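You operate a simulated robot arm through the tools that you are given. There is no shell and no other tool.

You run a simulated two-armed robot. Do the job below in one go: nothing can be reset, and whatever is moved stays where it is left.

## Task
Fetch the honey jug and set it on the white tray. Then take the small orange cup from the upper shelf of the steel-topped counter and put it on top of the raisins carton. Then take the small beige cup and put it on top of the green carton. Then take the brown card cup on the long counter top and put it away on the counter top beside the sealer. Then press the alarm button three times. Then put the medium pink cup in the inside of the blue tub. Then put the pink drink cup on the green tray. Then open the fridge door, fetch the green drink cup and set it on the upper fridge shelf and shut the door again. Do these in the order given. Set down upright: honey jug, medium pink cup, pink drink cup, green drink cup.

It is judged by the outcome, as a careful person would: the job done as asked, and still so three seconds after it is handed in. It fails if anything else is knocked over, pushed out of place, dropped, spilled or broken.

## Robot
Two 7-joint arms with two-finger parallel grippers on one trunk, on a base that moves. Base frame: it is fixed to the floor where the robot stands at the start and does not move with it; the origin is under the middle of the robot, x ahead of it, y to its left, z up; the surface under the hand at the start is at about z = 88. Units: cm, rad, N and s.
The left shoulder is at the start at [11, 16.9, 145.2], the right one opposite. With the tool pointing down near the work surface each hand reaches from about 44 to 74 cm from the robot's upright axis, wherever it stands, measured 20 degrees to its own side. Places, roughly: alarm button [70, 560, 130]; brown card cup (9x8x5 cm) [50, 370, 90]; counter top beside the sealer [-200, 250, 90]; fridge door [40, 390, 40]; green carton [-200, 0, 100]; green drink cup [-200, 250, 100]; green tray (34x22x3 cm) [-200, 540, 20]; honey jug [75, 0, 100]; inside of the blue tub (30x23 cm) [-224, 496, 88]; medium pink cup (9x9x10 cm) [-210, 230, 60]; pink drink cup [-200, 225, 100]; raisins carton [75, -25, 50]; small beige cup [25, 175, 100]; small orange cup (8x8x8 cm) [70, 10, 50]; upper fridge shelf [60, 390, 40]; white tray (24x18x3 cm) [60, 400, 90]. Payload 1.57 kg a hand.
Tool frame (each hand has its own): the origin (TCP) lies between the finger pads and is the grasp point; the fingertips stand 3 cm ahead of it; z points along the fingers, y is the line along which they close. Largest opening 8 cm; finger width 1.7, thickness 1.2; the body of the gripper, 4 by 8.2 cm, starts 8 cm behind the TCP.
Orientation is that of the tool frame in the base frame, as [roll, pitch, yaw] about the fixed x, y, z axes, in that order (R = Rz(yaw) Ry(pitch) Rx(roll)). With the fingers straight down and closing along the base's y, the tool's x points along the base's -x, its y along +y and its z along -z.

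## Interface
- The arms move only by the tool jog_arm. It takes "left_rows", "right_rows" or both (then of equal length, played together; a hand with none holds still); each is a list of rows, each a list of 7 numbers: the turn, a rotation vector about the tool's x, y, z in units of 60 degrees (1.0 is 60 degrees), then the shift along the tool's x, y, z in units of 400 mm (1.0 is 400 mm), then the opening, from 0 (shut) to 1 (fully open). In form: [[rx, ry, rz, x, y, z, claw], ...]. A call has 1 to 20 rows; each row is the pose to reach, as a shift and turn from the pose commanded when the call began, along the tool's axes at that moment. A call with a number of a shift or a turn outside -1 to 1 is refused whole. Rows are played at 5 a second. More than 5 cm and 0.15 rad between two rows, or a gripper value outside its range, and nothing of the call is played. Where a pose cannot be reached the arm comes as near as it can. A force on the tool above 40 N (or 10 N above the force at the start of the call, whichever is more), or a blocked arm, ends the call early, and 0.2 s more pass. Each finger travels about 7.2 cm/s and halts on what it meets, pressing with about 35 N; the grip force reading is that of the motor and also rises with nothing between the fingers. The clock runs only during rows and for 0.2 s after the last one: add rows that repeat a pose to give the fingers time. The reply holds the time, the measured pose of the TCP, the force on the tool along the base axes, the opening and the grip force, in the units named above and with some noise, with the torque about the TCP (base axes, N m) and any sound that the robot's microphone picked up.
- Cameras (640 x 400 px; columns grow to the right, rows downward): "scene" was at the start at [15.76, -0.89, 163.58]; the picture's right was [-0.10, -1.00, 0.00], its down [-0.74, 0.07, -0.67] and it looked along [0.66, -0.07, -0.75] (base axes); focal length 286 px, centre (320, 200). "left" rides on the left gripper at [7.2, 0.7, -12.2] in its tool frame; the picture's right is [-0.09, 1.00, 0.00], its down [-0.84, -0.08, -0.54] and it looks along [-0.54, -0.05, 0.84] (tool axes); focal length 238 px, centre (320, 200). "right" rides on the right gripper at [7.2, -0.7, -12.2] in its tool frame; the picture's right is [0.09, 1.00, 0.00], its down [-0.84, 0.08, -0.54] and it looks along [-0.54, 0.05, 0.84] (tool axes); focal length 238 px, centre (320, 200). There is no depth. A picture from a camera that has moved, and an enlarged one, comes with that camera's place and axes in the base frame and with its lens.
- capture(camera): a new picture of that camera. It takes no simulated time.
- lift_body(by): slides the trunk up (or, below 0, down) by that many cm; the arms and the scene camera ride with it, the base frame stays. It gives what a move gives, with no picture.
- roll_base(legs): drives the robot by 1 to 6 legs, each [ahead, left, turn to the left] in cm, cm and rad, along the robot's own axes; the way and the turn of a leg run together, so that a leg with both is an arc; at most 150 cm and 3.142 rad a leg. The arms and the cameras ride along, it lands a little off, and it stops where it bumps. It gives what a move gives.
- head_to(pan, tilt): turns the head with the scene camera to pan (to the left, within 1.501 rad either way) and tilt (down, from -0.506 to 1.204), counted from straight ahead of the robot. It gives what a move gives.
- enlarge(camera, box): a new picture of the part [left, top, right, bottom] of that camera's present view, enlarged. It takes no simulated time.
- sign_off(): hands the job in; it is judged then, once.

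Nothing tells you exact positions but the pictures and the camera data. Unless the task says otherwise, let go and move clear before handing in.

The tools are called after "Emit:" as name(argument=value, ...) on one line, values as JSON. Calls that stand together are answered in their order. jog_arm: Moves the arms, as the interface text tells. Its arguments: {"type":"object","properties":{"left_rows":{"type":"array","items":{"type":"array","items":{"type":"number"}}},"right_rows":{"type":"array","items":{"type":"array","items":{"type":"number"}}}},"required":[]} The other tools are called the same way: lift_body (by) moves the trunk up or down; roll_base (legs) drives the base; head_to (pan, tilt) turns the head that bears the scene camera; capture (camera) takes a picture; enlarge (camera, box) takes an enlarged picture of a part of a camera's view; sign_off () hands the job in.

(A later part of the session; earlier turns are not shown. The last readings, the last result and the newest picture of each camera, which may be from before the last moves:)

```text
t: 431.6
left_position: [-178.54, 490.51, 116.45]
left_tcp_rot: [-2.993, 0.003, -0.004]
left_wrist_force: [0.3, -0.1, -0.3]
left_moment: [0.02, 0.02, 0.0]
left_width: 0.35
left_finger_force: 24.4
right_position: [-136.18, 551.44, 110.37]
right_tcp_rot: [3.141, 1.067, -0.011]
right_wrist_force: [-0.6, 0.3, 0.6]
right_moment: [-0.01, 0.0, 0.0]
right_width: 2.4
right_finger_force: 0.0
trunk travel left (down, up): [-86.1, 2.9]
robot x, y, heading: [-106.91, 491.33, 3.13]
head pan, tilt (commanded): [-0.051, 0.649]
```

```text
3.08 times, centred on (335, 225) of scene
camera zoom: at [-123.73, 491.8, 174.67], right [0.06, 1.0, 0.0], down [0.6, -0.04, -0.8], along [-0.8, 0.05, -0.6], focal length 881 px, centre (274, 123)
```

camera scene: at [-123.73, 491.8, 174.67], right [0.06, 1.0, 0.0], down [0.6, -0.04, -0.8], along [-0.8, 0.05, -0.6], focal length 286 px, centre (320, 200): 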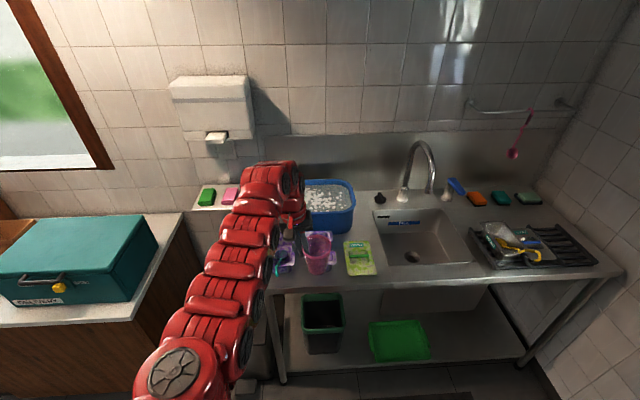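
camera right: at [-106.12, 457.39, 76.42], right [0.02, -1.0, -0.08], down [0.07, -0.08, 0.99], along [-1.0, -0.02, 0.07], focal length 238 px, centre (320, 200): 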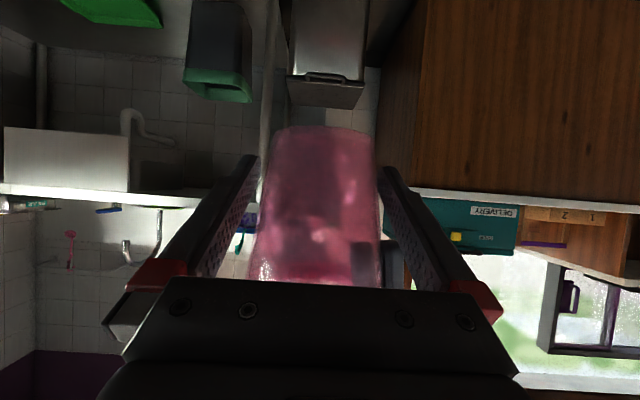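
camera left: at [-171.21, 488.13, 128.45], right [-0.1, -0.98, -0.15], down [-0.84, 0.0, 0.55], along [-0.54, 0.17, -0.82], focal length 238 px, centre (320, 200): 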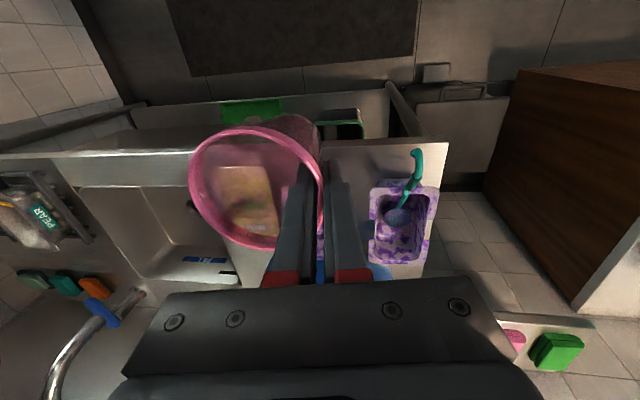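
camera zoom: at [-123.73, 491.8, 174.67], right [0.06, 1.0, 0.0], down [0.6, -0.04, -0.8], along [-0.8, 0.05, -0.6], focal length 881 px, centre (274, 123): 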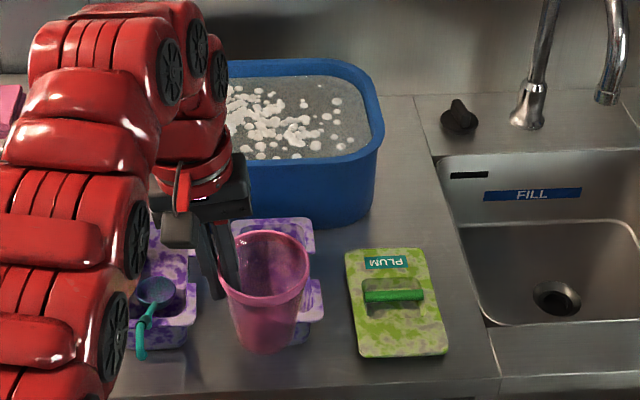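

Tub rim is at z≈103, floor near 89.5, centred (-223.5, 496.5). The cup clears the rim. Driving forward in two steps.

Emit:
roll_base(legs=[[30, -0.9, 0.006]])

Emit:
capture(camera="left")

Emit:
capture(camera="scene")

```text
t: 433.7
left_position: [-208.0, 490.05, 116.54]
left_tcp_rot: [-2.994, 0.003, 0.015]
left_wrist_force: [0.1, 0.3, 0.2]
left_moment: [-0.01, 0.03, -0.02]
left_width: 0.35
left_finger_force: 25.1
right_position: [-166.91, 551.57, 110.39]
right_tcp_rot: [3.14, 1.068, 0.009]
right_wrist_force: [0.0, -0.1, -0.1]
right_moment: [0.01, 0.0, 0.02]
right_width: 2.4
right_finger_force: 0.2
trunk travel left (down, up): [-86.1, 2.9]
robot x, y, heading: [-136.51, 492.1, -3.13]
head pan, tilt (commanded): [-0.051, 0.649]
```

```text
taken
camera left: at [-200.72, 487.75, 128.54], right [-0.08, -0.99, -0.15], down [-0.84, -0.02, 0.55], along [-0.54, 0.16, -0.82], focal length 238 px, centre (320, 200)
```

left: 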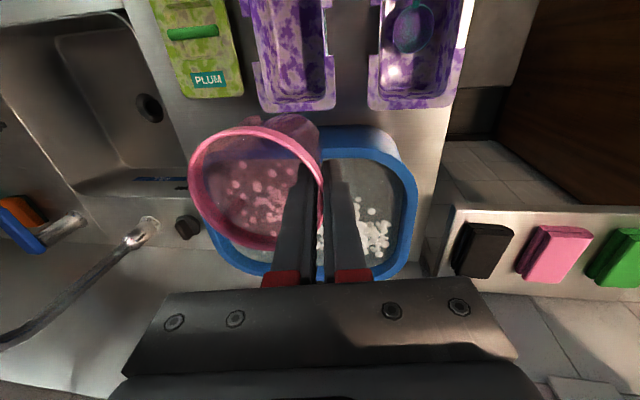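

```text
taken
camera scene: at [-153.26, 492.32, 174.69], right [0.04, 1.0, 0.0], down [0.6, -0.02, -0.8], along [-0.8, 0.03, -0.6], focal length 286 px, centre (320, 200)
```

scene: 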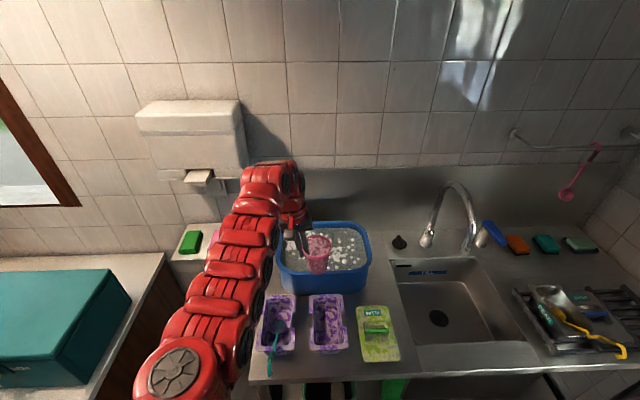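

Emit:
roll_base(legs=[[12.3, -2, 0]])

Emit:
capture(camera="left")

Emit:
enlarge(camera="scene", box=[230, 190, 420, 330])

```text
t: 434.9
left_position: [-220.35, 492.36, 116.58]
left_tcp_rot: [-2.994, 0.006, 0.013]
left_wrist_force: [0.2, -0.4, 0.6]
left_moment: [0.03, 0.0, 0.01]
left_width: 0.34
left_finger_force: 24.1
right_position: [-178.95, 553.66, 110.32]
right_tcp_rot: [3.14, 1.065, 0.003]
right_wrist_force: [0.4, 0.1, 0.6]
right_moment: [-0.02, 0.03, 0.01]
right_width: 2.41
right_finger_force: 0.1
trunk travel left (down, up): [-86.1, 2.9]
robot x, y, heading: [-148.73, 494.01, -3.136]
head pan, tilt (commanded): [-0.051, 0.649]
```

```text
taken
camera left: at [-213.12, 489.9, 128.54], right [-0.08, -0.99, -0.15], down [-0.84, -0.01, 0.55], along [-0.54, 0.17, -0.82], focal length 238 px, centre (320, 200)
```

left: 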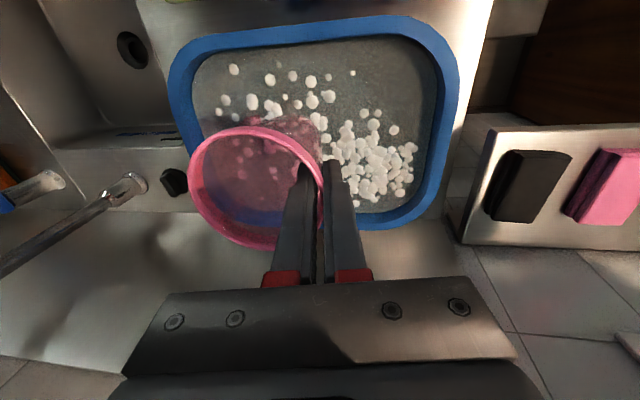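

```text
2.86 times, centred on (325, 260) of scene
camera zoom: at [-165.63, 494.23, 174.69], right [0.04, 1.0, 0.0], down [0.6, -0.03, -0.8], along [-0.8, 0.04, -0.6], focal length 818 px, centre (306, 29)
```

zoom: 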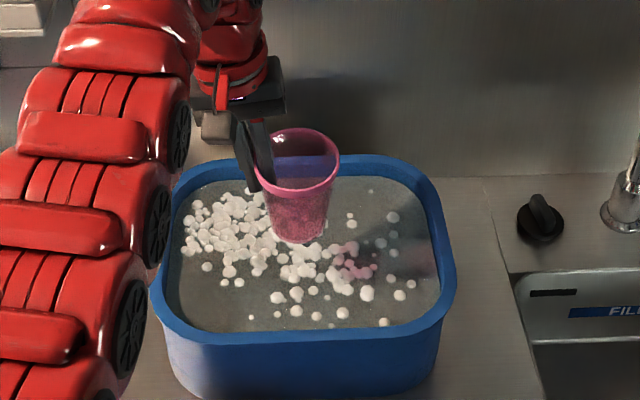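

The cup is centred over the tub's inside. Lowering it in.

Emit:
lift_body(by=-8)

Emit:
lift_body(by=-5)

Emit:
capture(camera="left")

Emit:
enlarge(camera="scene", box=[230, 190, 420, 330])

```text
t: 436.1
left_position: [-220.54, 492.19, 108.47]
left_tcp_rot: [-2.994, 0.001, 0.01]
left_wrist_force: [-0.7, 0.0, -0.7]
left_moment: [0.02, 0.01, -0.01]
left_width: 0.36
left_finger_force: 24.5
right_position: [-178.96, 553.66, 102.37]
right_tcp_rot: [3.14, 1.067, 0.003]
right_wrist_force: [0.1, 0.1, 0.1]
right_moment: [0.01, 0.0, 0.01]
right_width: 2.41
right_finger_force: 0.0
trunk travel left (down, up): [-78.1, 10.9]
robot x, y, heading: [-148.75, 494.27, -3.143]
head pan, tilt (commanded): [-0.051, 0.649]
```

```text
t: 437.0
left_position: [-220.47, 492.11, 103.46]
left_tcp_rot: [-2.996, 0.002, 0.011]
left_wrist_force: [0.0, -0.8, -0.6]
left_moment: [-0.03, -0.01, 0.02]
left_width: 0.38
left_finger_force: 24.2
right_position: [-179.05, 553.74, 97.42]
right_tcp_rot: [3.141, 1.068, 0.003]
right_wrist_force: [0.1, 0.6, -0.6]
right_moment: [0.0, 0.0, 0.01]
right_width: 2.39
right_finger_force: 0.1
trunk travel left (down, up): [-73.1, 15.9]
robot x, y, heading: [-149.17, 494.0, -3.139]
head pan, tilt (commanded): [-0.051, 0.649]
```

```text
taken
camera left: at [-213.21, 489.91, 115.49], right [-0.08, -0.99, -0.15], down [-0.84, -0.01, 0.55], along [-0.54, 0.17, -0.82], focal length 238 px, centre (320, 200)
```

left: 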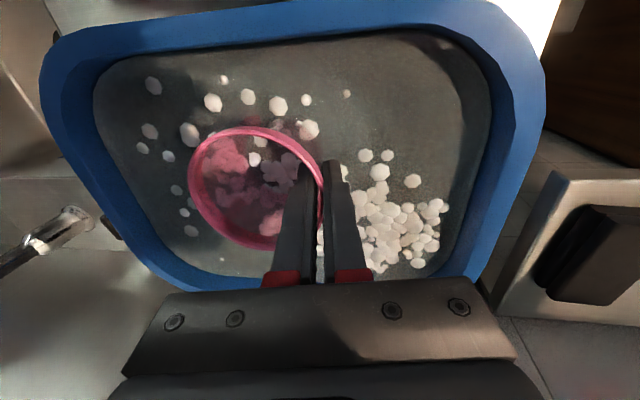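

```text
2.86 times, centred on (325, 260) of scene
camera zoom: at [-165.76, 494.25, 161.68], right [0.04, 1.0, 0.0], down [0.6, -0.03, -0.8], along [-0.8, 0.04, -0.6], focal length 818 px, centre (306, 29)
```

zoom: 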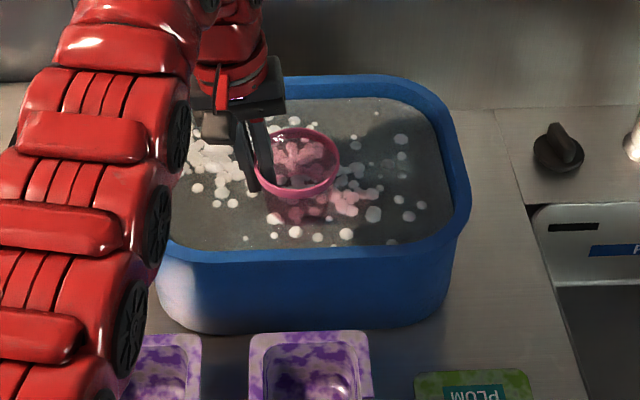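

Emit:
jog_arm(left_rows=[[0, 0, 0, 0, 0.0037, 0.0247, 0], [0, 0, 0, 0, 0.0074, 0.0494, 0]])

Emit:
jog_arm(left_rows=[[0, 0, 0, 0, 0.0018, 0.0124, 0], [0, 0, 0, 0, 0.0037, 0.0247, 0]])

```text
t: 437.6
left_position: [-220.38, 492.33, 101.63]
left_tcp_rot: [-2.992, 0.002, 0.012]
left_wrist_force: [-0.6, 0.6, 0.7]
left_moment: [-0.05, 0.03, -0.02]
left_width: 0.4
left_finger_force: 24.6
right_position: [-179.04, 553.74, 97.3]
right_tcp_rot: [3.139, 1.066, 0.005]
right_wrist_force: [-0.3, -0.1, 0.8]
right_moment: [0.02, 0.03, 0.0]
right_width: 2.41
right_finger_force: 0.0
trunk travel left (down, up): [-73.1, 15.9]
robot x, y, heading: [-149.03, 493.74, -3.138]
head pan, tilt (commanded): [-0.051, 0.649]
```

```text
t: 438.2
left_position: [-220.6, 492.37, 100.43]
left_tcp_rot: [-2.994, 0.002, 0.012]
left_wrist_force: [0.5, 0.4, -0.2]
left_moment: [-0.04, -0.01, -0.02]
left_width: 0.36
left_finger_force: 24.8
right_position: [-178.98, 553.72, 97.44]
right_tcp_rot: [3.141, 1.067, 0.004]
right_wrist_force: [-0.4, 0.4, 0.6]
right_moment: [-0.01, -0.03, -0.02]
right_width: 2.42
right_finger_force: 0.1
trunk travel left (down, up): [-73.1, 15.9]
robot x, y, heading: [-148.74, 494.14, -3.136]
head pan, tilt (commanded): [-0.051, 0.649]
```

Emit:
jog_arm(left_rows=[[0, 0, 0, 0, 0.0018, 0.0124, 0], [0, 0, 0, 0, 0.0037, 0.0247, 0]])

Emit:
jog_arm(left_rows=[[0, 0, 0, 0, 0.0015, 0.01, 0], [0, 0, 0, 0, 0.003, 0.02, 0]])

Emit:
capture(camera="left")

```text
t: 438.8
left_position: [-220.53, 492.3, 99.33]
left_tcp_rot: [-2.993, 0.002, 0.013]
left_wrist_force: [1.6, 0.1, -0.5]
left_moment: [-0.02, -0.02, -0.01]
left_width: 0.35
left_finger_force: 24.6
right_position: [-179.0, 553.6, 97.33]
right_tcp_rot: [3.138, 1.067, 0.003]
right_wrist_force: [-0.2, -0.6, -0.4]
right_moment: [-0.03, 0.02, 0.0]
right_width: 2.41
right_finger_force: 0.0
trunk travel left (down, up): [-73.1, 15.9]
robot x, y, heading: [-149.24, 493.81, -3.135]
head pan, tilt (commanded): [-0.051, 0.649]
```

```text
t: 439.4
left_position: [-220.59, 492.4, 98.59]
left_tcp_rot: [-2.994, 0.002, 0.009]
left_wrist_force: [0.5, -0.8, -0.8]
left_moment: [-0.01, 0.01, 0.01]
left_width: 0.37
left_finger_force: 24.7
right_position: [-179.14, 553.6, 97.36]
right_tcp_rot: [3.139, 1.065, 0.004]
right_wrist_force: [-0.6, -0.6, 0.5]
right_moment: [0.02, 0.04, -0.01]
right_width: 2.39
right_finger_force: 0.1
trunk travel left (down, up): [-73.1, 15.9]
robot x, y, heading: [-149.12, 493.81, -3.133]
head pan, tilt (commanded): [-0.051, 0.649]
```

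```text
taken
camera left: at [-213.25, 490.0, 110.49], right [-0.08, -0.99, -0.15], down [-0.84, -0.01, 0.55], along [-0.54, 0.17, -0.82], focal length 238 px, centre (320, 200)
```

left: 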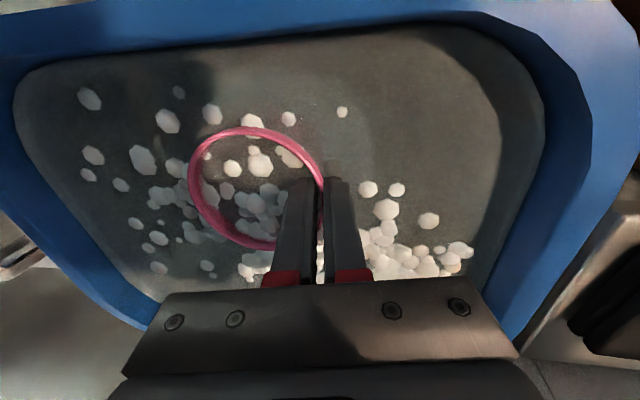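

Emit:
jog_arm(left_rows=[[0, 0, 0, 0, 0.0018, 0.0124, 0], [0, 0, 0, 0, 0.0037, 0.0247, 0]])

Emit:
jog_arm(left_rows=[[0, 0, 0, 0, 0.0015, 0.01, 0], [0, 0, 0, 0, 0.003, 0.02, 0]])

```text
t: 440.0
left_position: [-220.61, 492.25, 97.78]
left_tcp_rot: [-2.994, 0.001, 0.01]
left_wrist_force: [0.5, -1.3, -0.7]
left_moment: [-0.02, 0.02, 0.03]
left_width: 0.4
left_finger_force: 24.7
right_position: [-179.01, 553.64, 97.35]
right_tcp_rot: [3.141, 1.065, 0.003]
right_wrist_force: [-0.5, 0.0, -0.3]
right_moment: [-0.04, -0.02, -0.03]
right_width: 2.41
right_finger_force: 0.0
trunk travel left (down, up): [-73.1, 15.9]
robot x, y, heading: [-149.09, 494.08, -3.133]
head pan, tilt (commanded): [-0.051, 0.649]
```

```text
t: 440.6
left_position: [-220.41, 492.18, 97.31]
left_tcp_rot: [-2.994, 0.008, 0.013]
left_wrist_force: [-0.9, -2.0, 20.7]
left_moment: [0.2, -0.26, -0.02]
left_width: 0.36
left_finger_force: 24.9
right_position: [-178.96, 553.7, 97.54]
right_tcp_rot: [3.141, 1.067, 0.003]
right_wrist_force: [0.7, -0.3, -0.4]
right_moment: [0.03, 0.05, 0.01]
right_width: 2.41
right_finger_force: 0.1
trunk travel left (down, up): [-73.1, 15.9]
robot x, y, heading: [-148.94, 494.09, -3.136]
head pan, tilt (commanded): [-0.051, 0.649]
```

Contact with the tub floor. Easing off, opening and withdrawing upward.

Emit:
jog_arm(left_rows=[[0, 0, 0, 0, -0.0015, -0.01, 0], [0, 0, 0, 0, -0.0015, -0.01, 0.15], [0, 0, 0, 0, -0.0015, -0.01, 0.3], [0, 0, 0, 0, -0.0015, -0.01, 0.38], [0, 0, 0, 0, -0.0015, -0.01, 0.38]])

Emit:
capture(camera="left")

```text
t: 441.8
left_position: [-220.47, 492.3, 97.23]
left_tcp_rot: [-2.994, 0.002, 0.013]
left_wrist_force: [-0.1, 0.3, 1.0]
left_moment: [0.0, 0.0, 0.0]
left_width: 3.04
left_finger_force: 0.0
right_position: [-179.0, 553.69, 97.52]
right_tcp_rot: [3.138, 1.066, 0.003]
right_wrist_force: [0.1, 0.6, 0.1]
right_moment: [-0.01, 0.0, -0.01]
right_width: 2.39
right_finger_force: 0.0
trunk travel left (down, up): [-73.1, 15.9]
robot x, y, heading: [-148.68, 493.96, -3.14]
head pan, tilt (commanded): [-0.051, 0.649]
```

```text
taken
camera left: at [-213.19, 489.94, 109.19], right [-0.08, -0.99, -0.15], down [-0.84, -0.01, 0.55], along [-0.54, 0.17, -0.82], focal length 238 px, centre (320, 200)
```

left: 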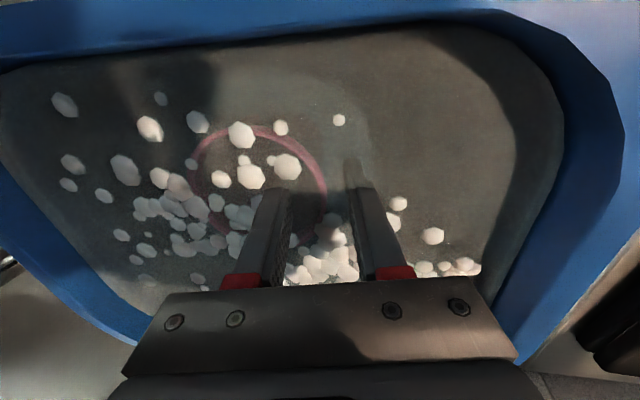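

Emit:
jog_arm(left_rows=[[0, 0, 0, 0, -0.0147, -0.0989, 0.38], [0, 0, 0, 0, -0.0294, -0.1978, 0.38]])

Emit:
lift_body(by=14)

Emit:
capture(camera="left")

Emit:
roll_base(legs=[[-55, 0, 0]])

Emit:
capture(camera="scene")

```text
t: 442.4
left_position: [-220.47, 492.43, 105.16]
left_tcp_rot: [-2.995, 0.002, 0.013]
left_wrist_force: [0.1, 0.4, -0.3]
left_moment: [0.01, -0.02, 0.02]
left_width: 3.03
left_finger_force: 0.1
right_position: [-178.93, 553.65, 97.42]
right_tcp_rot: [3.139, 1.065, 0.002]
right_wrist_force: [-0.1, 0.5, -0.1]
right_moment: [0.01, 0.02, 0.03]
right_width: 2.39
right_finger_force: 0.1
trunk travel left (down, up): [-73.1, 15.9]
robot x, y, heading: [-148.69, 493.73, -3.133]
head pan, tilt (commanded): [-0.051, 0.649]
```

```text
t: 444.1
left_position: [-220.51, 492.33, 119.14]
left_tcp_rot: [-2.993, 0.001, 0.01]
left_wrist_force: [0.1, -0.3, 0.5]
left_moment: [0.01, 0.0, -0.04]
left_width: 3.05
left_finger_force: 0.1
right_position: [-178.96, 553.63, 111.4]
right_tcp_rot: [3.139, 1.066, 0.003]
right_wrist_force: [-0.3, -0.5, -0.4]
right_moment: [-0.01, -0.03, -0.04]
right_width: 2.4
right_finger_force: 0.1
trunk travel left (down, up): [-87.1, 1.9]
robot x, y, heading: [-149.12, 493.85, -3.132]
head pan, tilt (commanded): [-0.051, 0.649]
```

```text
taken
camera left: at [-213.21, 490.05, 131.1], right [-0.08, -0.99, -0.15], down [-0.84, -0.01, 0.55], along [-0.54, 0.17, -0.82], focal length 238 px, centre (320, 200)
```

left: 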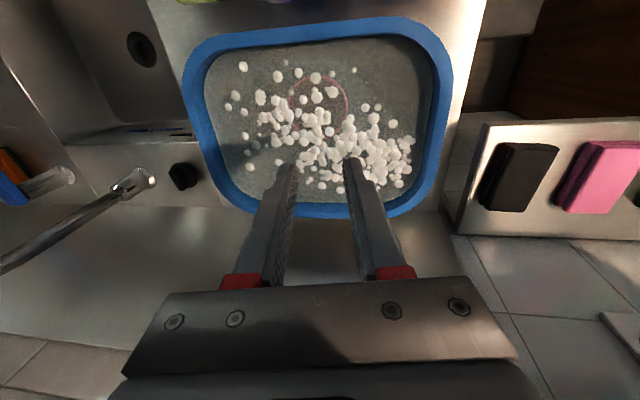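

```text
t: 447.2
left_position: [-166.1, 492.87, 119.1]
left_tcp_rot: [-2.994, 0.003, 0.005]
left_wrist_force: [-1.0, -0.8, -0.6]
left_moment: [0.02, 0.03, 0.0]
left_width: 3.02
left_finger_force: 0.1
right_position: [-124.36, 554.03, 111.49]
right_tcp_rot: [3.141, 1.067, -0.003]
right_wrist_force: [0.1, 0.2, 0.3]
right_moment: [0.04, -0.02, 0.03]
right_width: 2.41
right_finger_force: 0.0
trunk travel left (down, up): [-87.1, 1.9]
robot x, y, heading: [-94.56, 494.13, -3.144]
head pan, tilt (commanded): [-0.051, 0.649]
```

```text
taken
camera scene: at [-111.45, 494.52, 175.66], right [0.05, 1.0, 0.0], down [0.6, -0.03, -0.8], along [-0.8, 0.04, -0.61], focal length 286 px, centre (320, 200)
```

scene: 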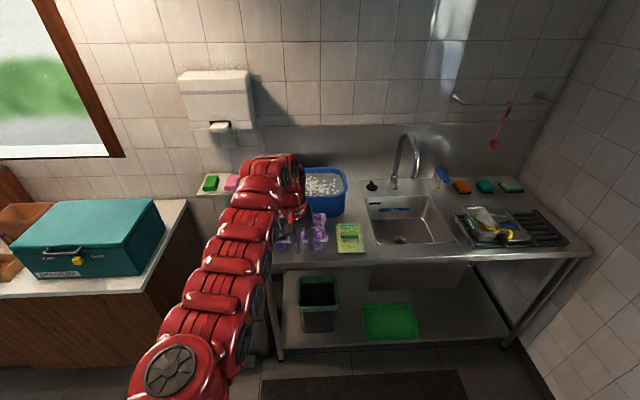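

The pink cup stands inside the tub. Next is the pink drink cup, which is full. I'll rearrange the arms so the right hand leads, pitched about 28° down, and then go to the sealer counter.

Emit:
jog_arm(left_rows=[[-0.017, 0, 0, 0.031, 0.108, -0.016, 0.3], [-0.035, 0, 0, 0.0625, 0.216, -0.032, 0.3], [-0.052, 0, 0, 0.094, 0.324, -0.048, 0.3], [-0.07, 0, 0, 0.125, 0.4325, -0.0645, 0.3], [-0.087, 0, 0, 0.156, 0.54, -0.08, 0.3], [-0.105, 0, 0, 0.1875, 0.65, -0.097, 0.3], [-0.122, 0, 0, 0.219, 0.757, -0.113, 0.3], [-0.14, 0, 0, 0.25, 0.865, -0.129, 0.3]], right_rows=[[0, 0, 0, -0.027, 0.0516, 0.0745, 0.5], [0, 0, 0, -0.0535, 0.103, 0.149, 0.6], [0, 0, 0, -0.08, 0.155, 0.2235, 0.7], [0, 0, 0, -0.107, 0.206, 0.298, 0.8], [0, 0, 0, -0.134, 0.258, 0.3725, 0.9], [0, 0, 0, -0.16, 0.309, 0.447, 1], [0, 0, 0, -0.187, 0.361, 0.5215, 1], [0, 0, 0, -0.214, 0.4125, 0.596, 1]])

Emit:
jog_arm(left_rows=[[0, 0, 0, 0.084, 0.074, 0, 0.3], [0, 0, 0, 0.169, 0.148, 0, 0.3], [0, 0, 0, 0.253, 0.222, 0, 0.3], [0, 0, 0, 0.3375, 0.2965, 0, 0.3], [0, 0, 0, 0.422, 0.371, 0, 0.3], [0, 0, 0, 0.506, 0.445, 0, 0.3], [0, 0, 0, 0.59, 0.519, 0, 0.3], [0, 0, 0, 0.675, 0.593, 0, 0.3]], right_rows=[[0, 0, 0, -0.027, 0.0516, 0.0745, 1], [0, 0, 0, -0.0535, 0.103, 0.149, 1], [0, 0, 0, -0.08, 0.155, 0.2235, 1], [0, 0, 0, -0.107, 0.206, 0.298, 1], [0, 0, 0, -0.134, 0.258, 0.3725, 1], [0, 0, 0, -0.16, 0.309, 0.447, 1], [0, 0, 0, -0.187, 0.361, 0.5215, 1], [0, 0, 0, -0.214, 0.4125, 0.596, 1]])

```text
t: 449.0
left_position: [-155.93, 457.84, 119.23]
left_tcp_rot: [-3.141, 0.001, 0.005]
left_wrist_force: [0.2, -0.5, -0.4]
left_moment: [0.02, 0.01, 0.0]
left_width: 2.41
left_finger_force: 0.0
right_position: [-149.38, 537.65, 107.66]
right_tcp_rot: [-3.139, 1.067, 0.0]
right_wrist_force: [-0.7, -1.2, -0.5]
right_moment: [-0.03, 0.03, -0.03]
right_width: 8.01
right_finger_force: 0.1
trunk travel left (down, up): [-87.1, 1.9]
robot x, y, heading: [-94.5, 493.9, 3.141]
head pan, tilt (commanded): [-0.051, 0.649]
```

```text
t: 450.8
left_position: [-133.24, 431.53, 119.7]
left_tcp_rot: [-3.135, -0.004, -0.007]
left_wrist_force: [0.3, 0.5, -0.1]
left_moment: [-0.02, -0.03, 0.0]
left_width: 2.4
left_finger_force: 0.1
left hand out of reach, approached as far as the arm can: row 1, 2, 3, 4, 5, 6, 7, 8
right_position: [-174.03, 520.87, 103.63]
right_tcp_rot: [-3.138, 1.065, 0.003]
right_wrist_force: [0.1, 0.3, -0.8]
right_moment: [-0.01, 0.0, -0.01]
right_width: 7.99
right_finger_force: 0.1
trunk travel left (down, up): [-87.1, 1.9]
robot x, y, heading: [-94.51, 494.32, -3.141]
head pan, tilt (commanded): [-0.051, 0.649]
```

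Emit:
roll_base(legs=[[-25, 100, 0], [0, 100, 0], [0, 84, 0]])

Emit:
lift_body(by=-10)

Emit:
head_to(pan=-0.15, tilt=0.5)

Emit:
capture(camera="scene")

Emit:
capture(camera="right")

```text
t: 464.9
left_position: [-108.21, 149.07, 119.87]
left_tcp_rot: [-3.137, -0.002, 0.011]
left_wrist_force: [0.4, 0.7, -0.7]
left_moment: [-0.01, 0.0, 0.0]
left_width: 2.41
left_finger_force: 0.1
right_position: [-150.62, 237.63, 103.47]
right_tcp_rot: [3.14, 1.068, 0.016]
right_wrist_force: [0.2, -0.6, -0.1]
right_moment: [0.03, -0.01, -0.04]
right_width: 7.99
right_finger_force: 0.0
trunk travel left (down, up): [-87.1, 1.9]
robot x, y, heading: [-71.07, 211.9, -3.126]
head pan, tilt (commanded): [-0.051, 0.649]
```

```text
t: 466.2
left_position: [-108.19, 149.13, 109.83]
left_tcp_rot: [-3.138, -0.001, 0.012]
left_wrist_force: [-1.1, -1.0, 0.2]
left_moment: [-0.02, 0.01, -0.01]
left_width: 2.39
left_finger_force: 0.2
right_position: [-150.56, 237.58, 93.42]
right_tcp_rot: [3.14, 1.065, 0.016]
right_wrist_force: [0.1, 0.1, 0.2]
right_moment: [-0.02, 0.02, -0.03]
right_width: 8.0
right_finger_force: 0.0
trunk travel left (down, up): [-77.1, 11.9]
robot x, y, heading: [-70.7, 212.25, -3.119]
head pan, tilt (commanded): [-0.051, 0.649]
```

```text
t: 466.9
left_position: [-108.26, 149.04, 109.68]
left_tcp_rot: [-3.136, -0.001, 0.012]
left_wrist_force: [0.5, 0.1, -0.4]
left_moment: [0.01, -0.01, 0.03]
left_width: 2.42
left_finger_force: 0.0
right_position: [-150.58, 237.63, 93.53]
right_tcp_rot: [3.14, 1.066, 0.017]
right_wrist_force: [0.5, -0.3, -0.4]
right_moment: [0.01, 0.03, 0.04]
right_width: 7.97
right_finger_force: 0.0
trunk travel left (down, up): [-77.1, 11.9]
robot x, y, heading: [-70.9, 212.16, -3.127]
head pan, tilt (commanded): [-0.15, 0.499]
```

```text
taken
camera scene: at [-87.77, 213.08, 167.01], right [0.13, 0.99, 0.0], down [0.48, -0.06, -0.88], along [-0.87, 0.12, -0.48], focal length 286 px, centre (320, 200)
```

scene: 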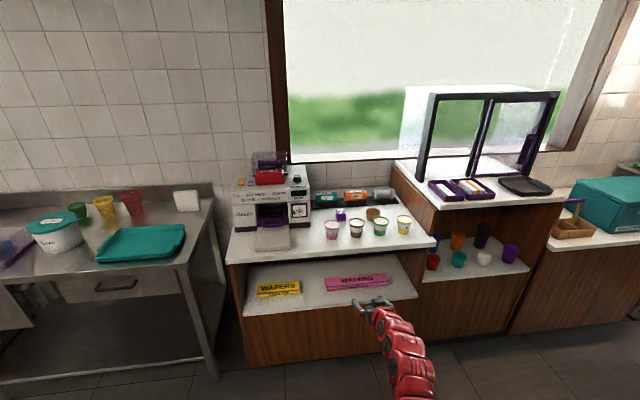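

```text
taken
camera right: at [-136.57, 238.56, 93.02], right [0.06, -0.99, -0.08], down [0.07, -0.08, 0.99], along [-1.0, -0.07, 0.07], focal length 238 px, centre (320, 200)
```

right: 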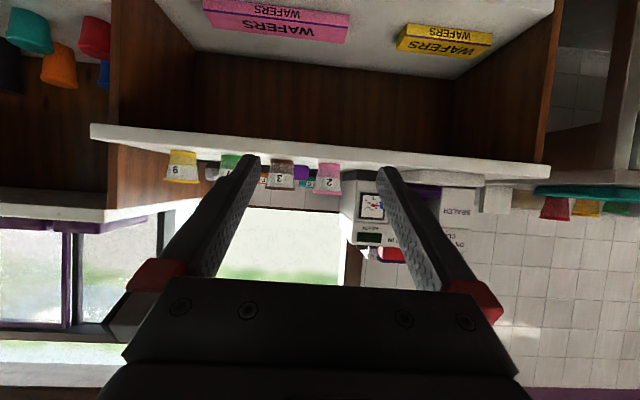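

Emit:
enlarge(camera="right", box=[250, 130, 400, 230])

Emit:
enlarge(camera="scene", box=[220, 190, 440, 320])

```text
4.00 times, centred on (325, 180) of right
camera zoom: at [-136.57, 238.56, 93.02], right [0.06, -0.99, -0.08], down [0.07, -0.08, 0.99], along [-1.0, -0.07, 0.07], focal length 953 px, centre (300, 280)
```

zoom: 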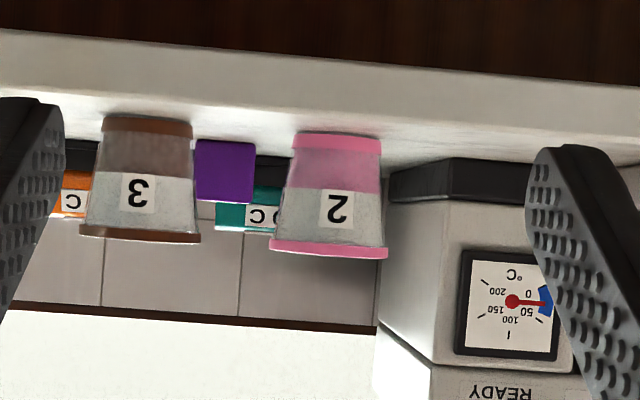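

```text
2.91 times, centred on (330, 255) of scene
camera zoom: at [-87.77, 213.08, 167.01], right [0.13, 0.99, 0.0], down [0.48, -0.06, -0.88], along [-0.87, 0.12, -0.48], focal length 833 px, centre (291, 40)
```

zoom: 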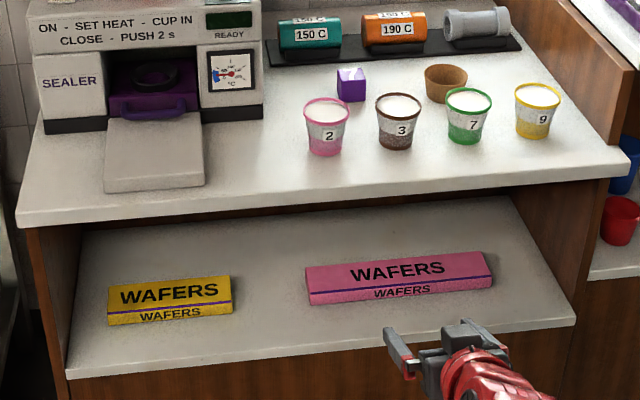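

The pink drink cup is about 8 cm tall with a rim of about 7.5 cm, at (-195.8, 232.9) on the counter (z≈87.7). I'll lower slightly and approach its side at mid-height.

Emit:
lift_body(by=-2.2)

Emit:
roll_base(legs=[[30, 3.9, 0]])

Emit:
capture(camera="right")

```text
t: 467.6
left_position: [-108.21, 148.99, 107.75]
left_tcp_rot: [-3.135, -0.002, 0.012]
left_wrist_force: [0.2, 0.0, -0.2]
left_moment: [0.03, 0.02, 0.01]
left_width: 2.39
left_finger_force: 0.2
right_position: [-150.6, 237.61, 91.26]
right_tcp_rot: [3.141, 1.067, 0.016]
right_wrist_force: [0.5, 0.1, -0.1]
right_moment: [0.0, 0.0, 0.0]
right_width: 8.02
right_finger_force: 0.2
trunk travel left (down, up): [-74.9, 14.1]
robot x, y, heading: [-70.54, 212.04, -3.124]
head pan, tilt (commanded): [-0.15, 0.499]
```

```text
t: 469.7
left_position: [-139.1, 145.0, 107.65]
left_tcp_rot: [-3.136, -0.002, 0.004]
left_wrist_force: [-0.4, -1.0, -1.1]
left_moment: [0.01, -0.02, -0.02]
left_width: 2.39
left_finger_force: 0.1
right_position: [-180.95, 233.9, 91.32]
right_tcp_rot: [3.14, 1.067, 0.01]
right_wrist_force: [0.2, 0.2, -0.1]
right_moment: [0.0, 0.02, -0.02]
right_width: 7.98
right_finger_force: 0.0
trunk travel left (down, up): [-74.9, 14.1]
robot x, y, heading: [-101.06, 207.5, -3.133]
head pan, tilt (commanded): [-0.15, 0.499]
```

```text
taken
camera right: at [-166.78, 234.76, 90.82], right [0.05, -1.0, -0.08], down [0.07, -0.08, 0.99], along [-1.0, -0.06, 0.07], focal length 238 px, centre (320, 200)
```

right: 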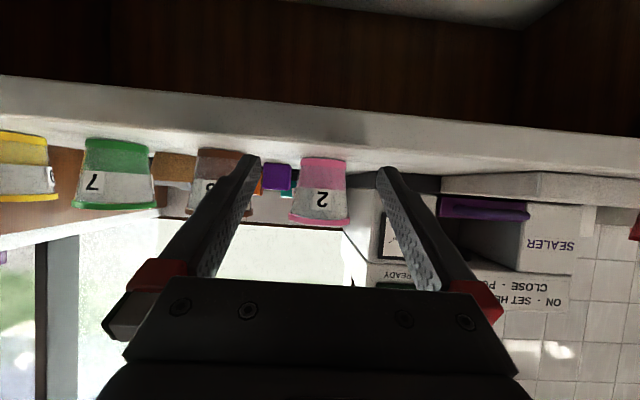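

Emit:
jog_arm(right_rows=[[0, 0, 0, 0, 0.0225, 0, 1], [0, 0, 0, 0, 0.0225, 0, 1]])

Emit:
roll_base(legs=[[8, 0, 0]])

Emit:
capture(camera="right")

```text
t: 470.3
left_position: [-139.16, 145.09, 107.61]
left_tcp_rot: [-3.135, -0.003, 0.004]
left_wrist_force: [0.4, -0.4, 0.2]
left_moment: [-0.01, 0.01, 0.0]
left_width: 2.4
left_finger_force: 0.1
right_position: [-180.83, 233.07, 91.34]
right_tcp_rot: [3.141, 1.066, 0.01]
right_wrist_force: [0.2, -0.1, 0.4]
right_moment: [-0.01, 0.0, 0.01]
right_width: 8.01
right_finger_force: 0.1
trunk travel left (down, up): [-74.9, 14.1]
robot x, y, heading: [-101.12, 207.73, -3.132]
head pan, tilt (commanded): [-0.15, 0.499]
```

```text
t: 471.4
left_position: [-146.83, 144.86, 107.7]
left_tcp_rot: [-3.137, -0.001, 0.003]
left_wrist_force: [-0.1, 1.1, -0.2]
left_moment: [-0.01, 0.0, -0.01]
left_width: 2.4
left_finger_force: 0.1
right_position: [-188.56, 232.99, 91.27]
right_tcp_rot: [3.141, 1.065, 0.008]
right_wrist_force: [-0.4, -0.1, 0.1]
right_moment: [0.0, -0.01, 0.0]
right_width: 8.0
right_finger_force: 0.0
trunk travel left (down, up): [-74.9, 14.1]
robot x, y, heading: [-109.25, 207.5, -3.14]
head pan, tilt (commanded): [-0.15, 0.499]
```

```text
taken
camera right: at [-174.42, 233.85, 90.86], right [0.05, -1.0, -0.08], down [0.07, -0.08, 0.99], along [-1.0, -0.06, 0.07], focal length 238 px, centre (320, 200)
```

right: 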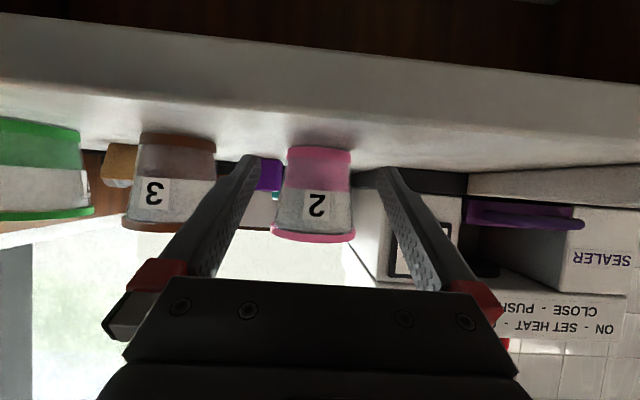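

Centred. Final 7.3 cm, then close.

Emit:
roll_base(legs=[[7.3, 0, 0]])

Emit:
capture(camera="right")

```text
t: 472.4
left_position: [-154.29, 144.96, 107.64]
left_tcp_rot: [-3.136, -0.001, 0.003]
left_wrist_force: [0.2, -0.2, 0.3]
left_moment: [-0.01, 0.03, 0.0]
left_width: 2.4
left_finger_force: 0.0
right_position: [-195.8, 233.03, 91.31]
right_tcp_rot: [3.14, 1.067, 0.008]
right_wrist_force: [0.2, 0.4, 0.4]
right_moment: [0.02, 0.0, -0.01]
right_width: 8.0
right_finger_force: 0.0
trunk travel left (down, up): [-74.9, 14.1]
robot x, y, heading: [-115.72, 207.75, -3.136]
head pan, tilt (commanded): [-0.15, 0.499]
```

```text
taken
camera right: at [-181.74, 233.83, 90.88], right [0.05, -1.0, -0.08], down [0.07, -0.08, 0.99], along [-1.0, -0.06, 0.07], focal length 238 px, centre (320, 200)
```

right: 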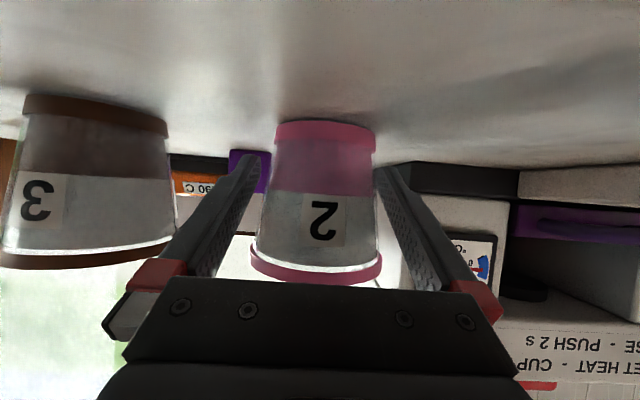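

Emit:
jog_arm(right_rows=[[0, 0, 0, 0, 0, 0, 0.9], [0, 0, 0, 0, 0, 0, 0.75], [0, 0, 0, 0, 0, 0, 0.6], [0, 0, 0, 0, 0, 0, 0.6]])

Emit:
capture(camera="right")

```text
t: 473.4
left_position: [-154.22, 145.02, 107.56]
left_tcp_rot: [-3.134, -0.003, 0.004]
left_wrist_force: [-0.2, -0.2, 0.1]
left_moment: [0.02, 0.0, 0.03]
left_width: 2.42
left_finger_force: 0.0
right_position: [-195.79, 233.03, 91.35]
right_tcp_rot: [3.14, 1.066, 0.006]
right_wrist_force: [1.3, 0.8, 0.4]
right_moment: [0.09, 0.03, -0.04]
right_width: 6.49
right_finger_force: 34.5
trunk travel left (down, up): [-74.9, 14.1]
robot x, y, heading: [-116.48, 207.98, -3.134]
head pan, tilt (commanded): [-0.15, 0.499]
```

```text
taken
camera right: at [-181.73, 233.83, 90.89], right [0.05, -1.0, -0.08], down [0.07, -0.08, 0.99], along [-1.0, -0.06, 0.07], focal length 238 px, centre (320, 200)
```

right: 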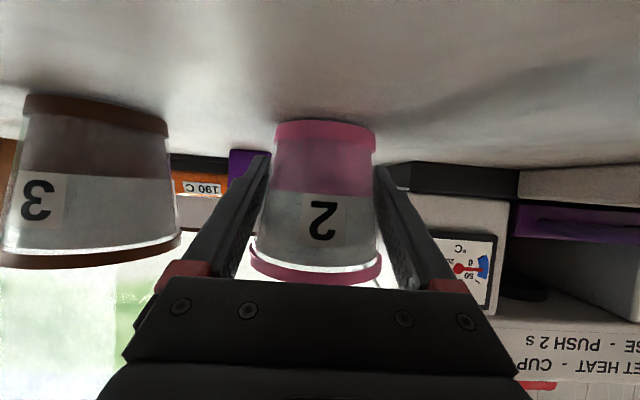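

Gripped at 6.49 cm. Lifting 5 cm and backing out gently.

Emit:
lift_body(by=5)

Emit:
capture(camera="right")

Emit:
roll_base(legs=[[-25, 0, 0], [-25, 0, 0]])

Emit:
enlarge(camera="scene", box=[240, 200, 460, 370])

```text
t: 474.3
left_position: [-154.26, 144.97, 112.59]
left_tcp_rot: [-3.136, -0.004, 0.004]
left_wrist_force: [-0.3, 1.2, 0.0]
left_moment: [-0.01, 0.03, 0.0]
left_width: 2.43
left_finger_force: 0.0
right_position: [-195.88, 233.12, 96.32]
right_tcp_rot: [3.139, 1.064, 0.006]
right_wrist_force: [0.1, 0.1, -1.0]
right_moment: [-0.05, 0.01, -0.03]
right_width: 6.48
right_finger_force: 35.0
trunk travel left (down, up): [-79.9, 9.1]
robot x, y, heading: [-116.1, 207.75, -3.133]
head pan, tilt (commanded): [-0.15, 0.499]
```

```text
taken
camera right: at [-181.77, 233.83, 95.84], right [0.05, -1.0, -0.08], down [0.07, -0.08, 0.99], along [-1.0, -0.06, 0.07], focal length 238 px, centre (320, 200)
```

right: 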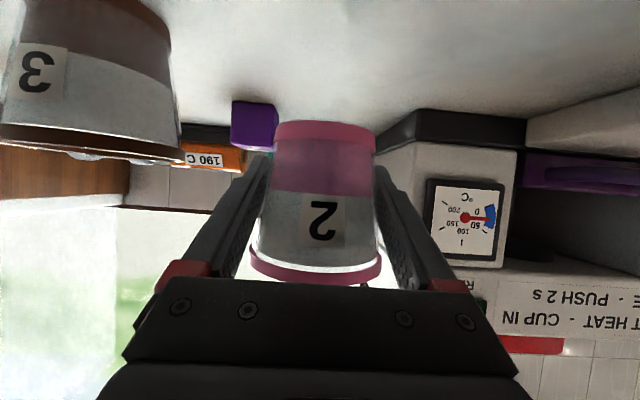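

```text
t: 477.6
left_position: [-102.98, 145.29, 112.58]
left_tcp_rot: [-3.137, -0.004, 0.01]
left_wrist_force: [-0.7, -0.4, 0.5]
left_moment: [-0.01, 0.0, 0.02]
left_width: 2.39
left_finger_force: 0.0
right_position: [-145.24, 233.18, 96.23]
right_tcp_rot: [3.139, 1.065, 0.014]
right_wrist_force: [0.3, 0.3, -1.6]
right_moment: [-0.03, 0.0, -0.04]
right_width: 6.47
right_finger_force: 34.9
trunk travel left (down, up): [-79.9, 9.1]
robot x, y, heading: [-65.36, 208.23, -3.122]
head pan, tilt (commanded): [-0.15, 0.499]
```

```text
2.35 times, centred on (350, 285) of scene
camera zoom: at [-82.56, 209.39, 169.79], right [0.13, 0.99, 0.0], down [0.48, -0.06, -0.88], along [-0.87, 0.12, -0.48], focal length 674 px, centre (249, 0)
```

zoom: 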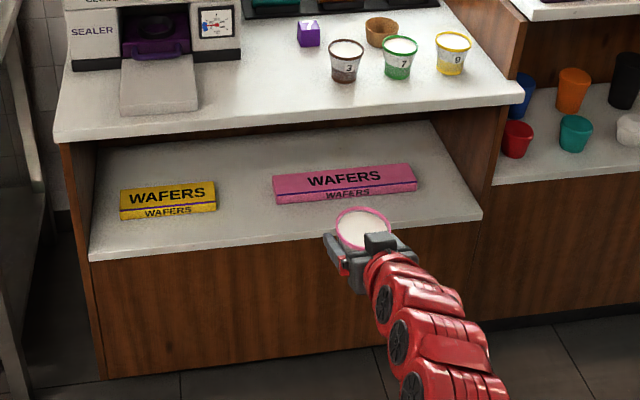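

The pink drink is upright and not spilled. Sliding right along the aisle to the sink, where the green tray lies on the low shelf.

Emit:
roll_base(legs=[[0, -100, -0.01], [0, -100, 0], [0, -106, 0]])

Emit:
lift_body(by=-40)

Emit:
head_to(pan=-0.2, tilt=0.6)

Emit:
capture(camera="scene")

Emit:
capture(camera="right")

```text
t: 492.5
left_position: [-100.33, 448.36, 112.58]
left_tcp_rot: [-3.134, -0.004, -0.012]
left_wrist_force: [-0.6, 0.0, -0.1]
left_moment: [0.03, 0.04, -0.01]
left_width: 2.39
left_finger_force: 0.0
right_position: [-140.52, 537.19, 96.28]
right_tcp_rot: [3.141, 1.066, -0.006]
right_wrist_force: [-0.1, -1.5, -1.8]
right_moment: [0.0, 0.0, -0.02]
right_width: 6.48
right_finger_force: 35.1
trunk travel left (down, up): [-79.9, 9.1]
robot x, y, heading: [-61.26, 510.72, 3.135]
head pan, tilt (commanded): [-0.15, 0.499]
```

```text
t: 496.3
left_position: [-100.3, 448.45, 72.65]
left_tcp_rot: [-3.137, -0.004, -0.011]
left_wrist_force: [0.1, 0.0, 0.0]
left_moment: [0.0, 0.02, -0.02]
left_width: 2.4
left_finger_force: 0.2
right_position: [-140.55, 537.13, 56.44]
right_tcp_rot: [3.141, 1.066, -0.007]
right_wrist_force: [-0.8, -0.6, -0.9]
right_moment: [0.01, 0.01, 0.0]
right_width: 6.45
right_finger_force: 34.4
trunk travel left (down, up): [-39.9, 49.1]
robot x, y, heading: [-61.49, 510.69, 3.133]
head pan, tilt (commanded): [-0.15, 0.499]
```

```text
t: 497.0
left_position: [-100.27, 448.52, 72.58]
left_tcp_rot: [-3.137, -0.005, -0.01]
left_wrist_force: [-1.0, -0.4, -0.4]
left_moment: [0.0, -0.04, 0.02]
left_width: 2.39
left_finger_force: 0.0
right_position: [-140.62, 537.2, 56.36]
right_tcp_rot: [3.141, 1.067, -0.007]
right_wrist_force: [0.2, -0.9, -1.1]
right_moment: [0.01, 0.02, 0.02]
right_width: 6.43
right_finger_force: 35.0
trunk travel left (down, up): [-39.9, 49.1]
robot x, y, heading: [-61.42, 510.37, 3.137]
head pan, tilt (commanded): [-0.201, 0.6]
```

```text
taken
camera scene: at [-78.04, 512.47, 128.9], right [0.2, 0.98, 0.0], down [0.55, -0.12, -0.83], along [-0.81, 0.17, -0.56], focal length 286 px, centre (320, 200)
```

scene: 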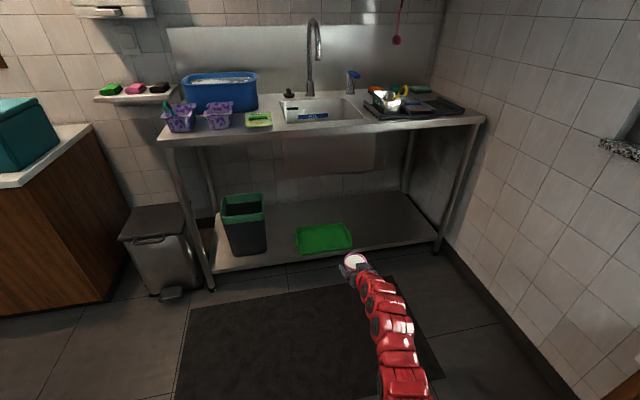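

```text
taken
camera right: at [-126.49, 537.79, 55.86], right [0.04, -1.0, -0.08], down [0.07, -0.08, 0.99], along [-1.0, -0.04, 0.07], focal length 238 px, centre (320, 200)
```

right: 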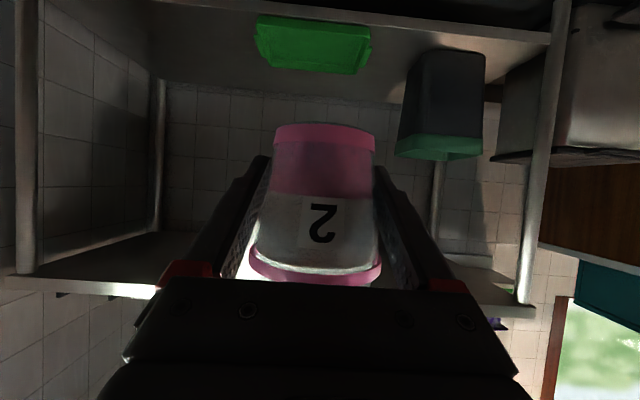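

The green tray's centre is about (-199, 540), with its floor near z≈16.5. I'll lower the cup to just above tray-rim height while still in the aisle, then move in.

Emit:
lift_body(by=-30)

Emit:
roll_base(legs=[[32, -3, 0]])

Emit:
capture(camera="right")

Emit:
head_to(pan=-0.3, tilt=0.8)

Emit:
capture(camera="scene")

```text
t: 500.0
left_position: [-100.2, 448.59, 42.57]
left_tcp_rot: [-3.133, -0.002, -0.01]
left_wrist_force: [-0.1, 0.2, -0.2]
left_moment: [-0.02, 0.0, -0.02]
left_width: 2.39
left_finger_force: 0.1
right_position: [-140.57, 537.17, 26.34]
right_tcp_rot: [3.14, 1.068, -0.008]
right_wrist_force: [0.4, -0.6, -1.5]
right_moment: [0.02, -0.01, 0.03]
right_width: 6.42
right_finger_force: 35.0
trunk travel left (down, up): [-9.9, 79.1]
robot x, y, heading: [-61.1, 510.76, 3.137]
head pan, tilt (commanded): [-0.201, 0.6]
```

```text
t: 502.1
left_position: [-132.11, 451.83, 42.61]
left_tcp_rot: [-3.135, -0.003, -0.013]
left_wrist_force: [-0.6, 1.3, 0.2]
left_moment: [0.0, 0.0, 0.01]
left_width: 2.39
left_finger_force: 0.1
right_position: [-172.44, 540.38, 26.33]
right_tcp_rot: [3.139, 1.066, -0.009]
right_wrist_force: [0.0, -0.3, -1.7]
right_moment: [0.0, 0.0, 0.0]
right_width: 6.42
right_finger_force: 35.1
trunk travel left (down, up): [-9.9, 79.1]
robot x, y, heading: [-93.19, 513.79, 3.133]
head pan, tilt (commanded): [-0.201, 0.6]
```

```text
taken
camera right: at [-158.35, 540.97, 25.86], right [0.04, -1.0, -0.08], down [0.07, -0.08, 0.99], along [-1.0, -0.04, 0.07], focal length 238 px, centre (320, 200)
```

right: 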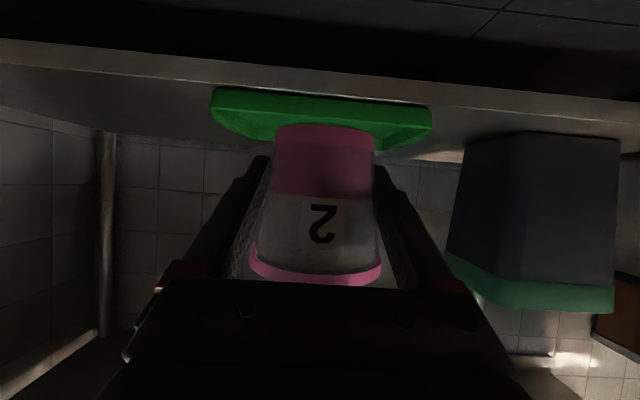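

```text
t: 502.8
left_position: [-132.14, 451.71, 42.63]
left_tcp_rot: [-3.135, -0.003, -0.012]
left_wrist_force: [0.4, -0.4, 0.5]
left_moment: [0.01, 0.01, -0.01]
left_width: 2.41
left_finger_force: 0.0
right_position: [-172.45, 540.41, 26.15]
right_tcp_rot: [3.14, 1.067, -0.006]
right_wrist_force: [0.0, 0.4, -0.5]
right_moment: [0.0, 0.01, 0.01]
right_width: 6.45
right_finger_force: 34.9
trunk travel left (down, up): [-9.9, 79.1]
robot x, y, heading: [-93.33, 513.73, 3.137]
head pan, tilt (commanded): [-0.3, 0.799]
```

```text
taken
camera scene: at [-108.96, 516.23, 97.22], right [0.3, 0.95, 0.0], down [0.68, -0.22, -0.7], along [-0.67, 0.21, -0.72], focal length 286 px, centre (320, 200)
```

scene: 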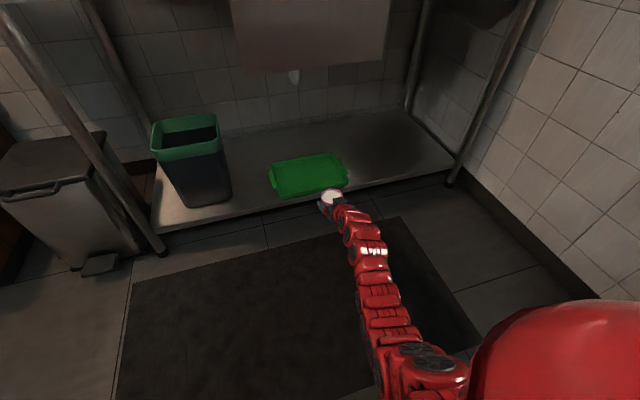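

Emit:
enlarge(camera="right", box=[190, 60, 450, 180])

Emit:
enlarge(camera="scene", box=[250, 130, 380, 230])

```text
2.46 times, centred on (320, 120) of right
camera zoom: at [-158.35, 540.98, 25.86], right [0.04, -1.0, -0.08], down [0.07, -0.08, 0.99], along [-1.0, -0.04, 0.07], focal length 587 px, centre (320, 397)
```

zoom: 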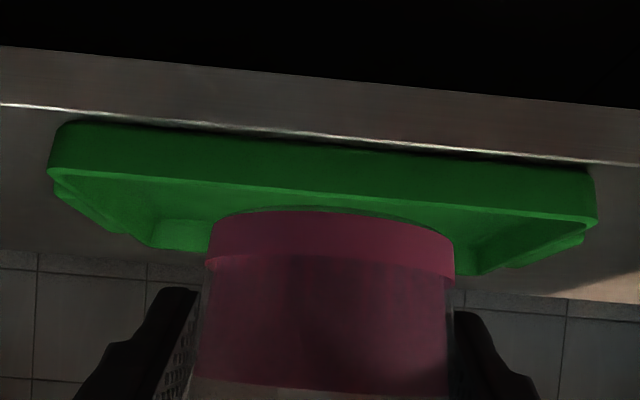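

```text
4.00 times, centred on (315, 180) of scene
camera zoom: at [-108.96, 516.23, 97.22], right [0.3, 0.95, 0.0], down [0.68, -0.22, -0.7], along [-0.67, 0.21, -0.72], focal length 1145 px, centre (340, 280)
```

zoom: 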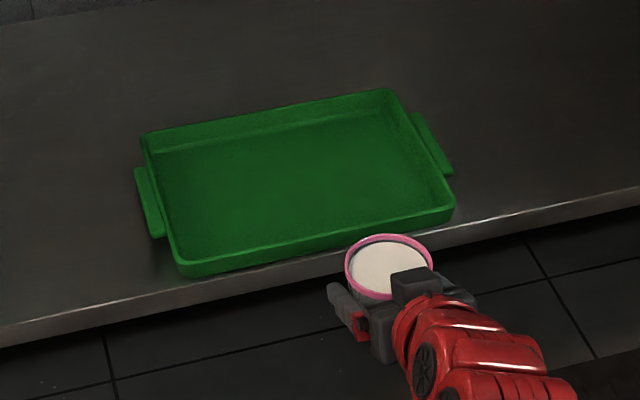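

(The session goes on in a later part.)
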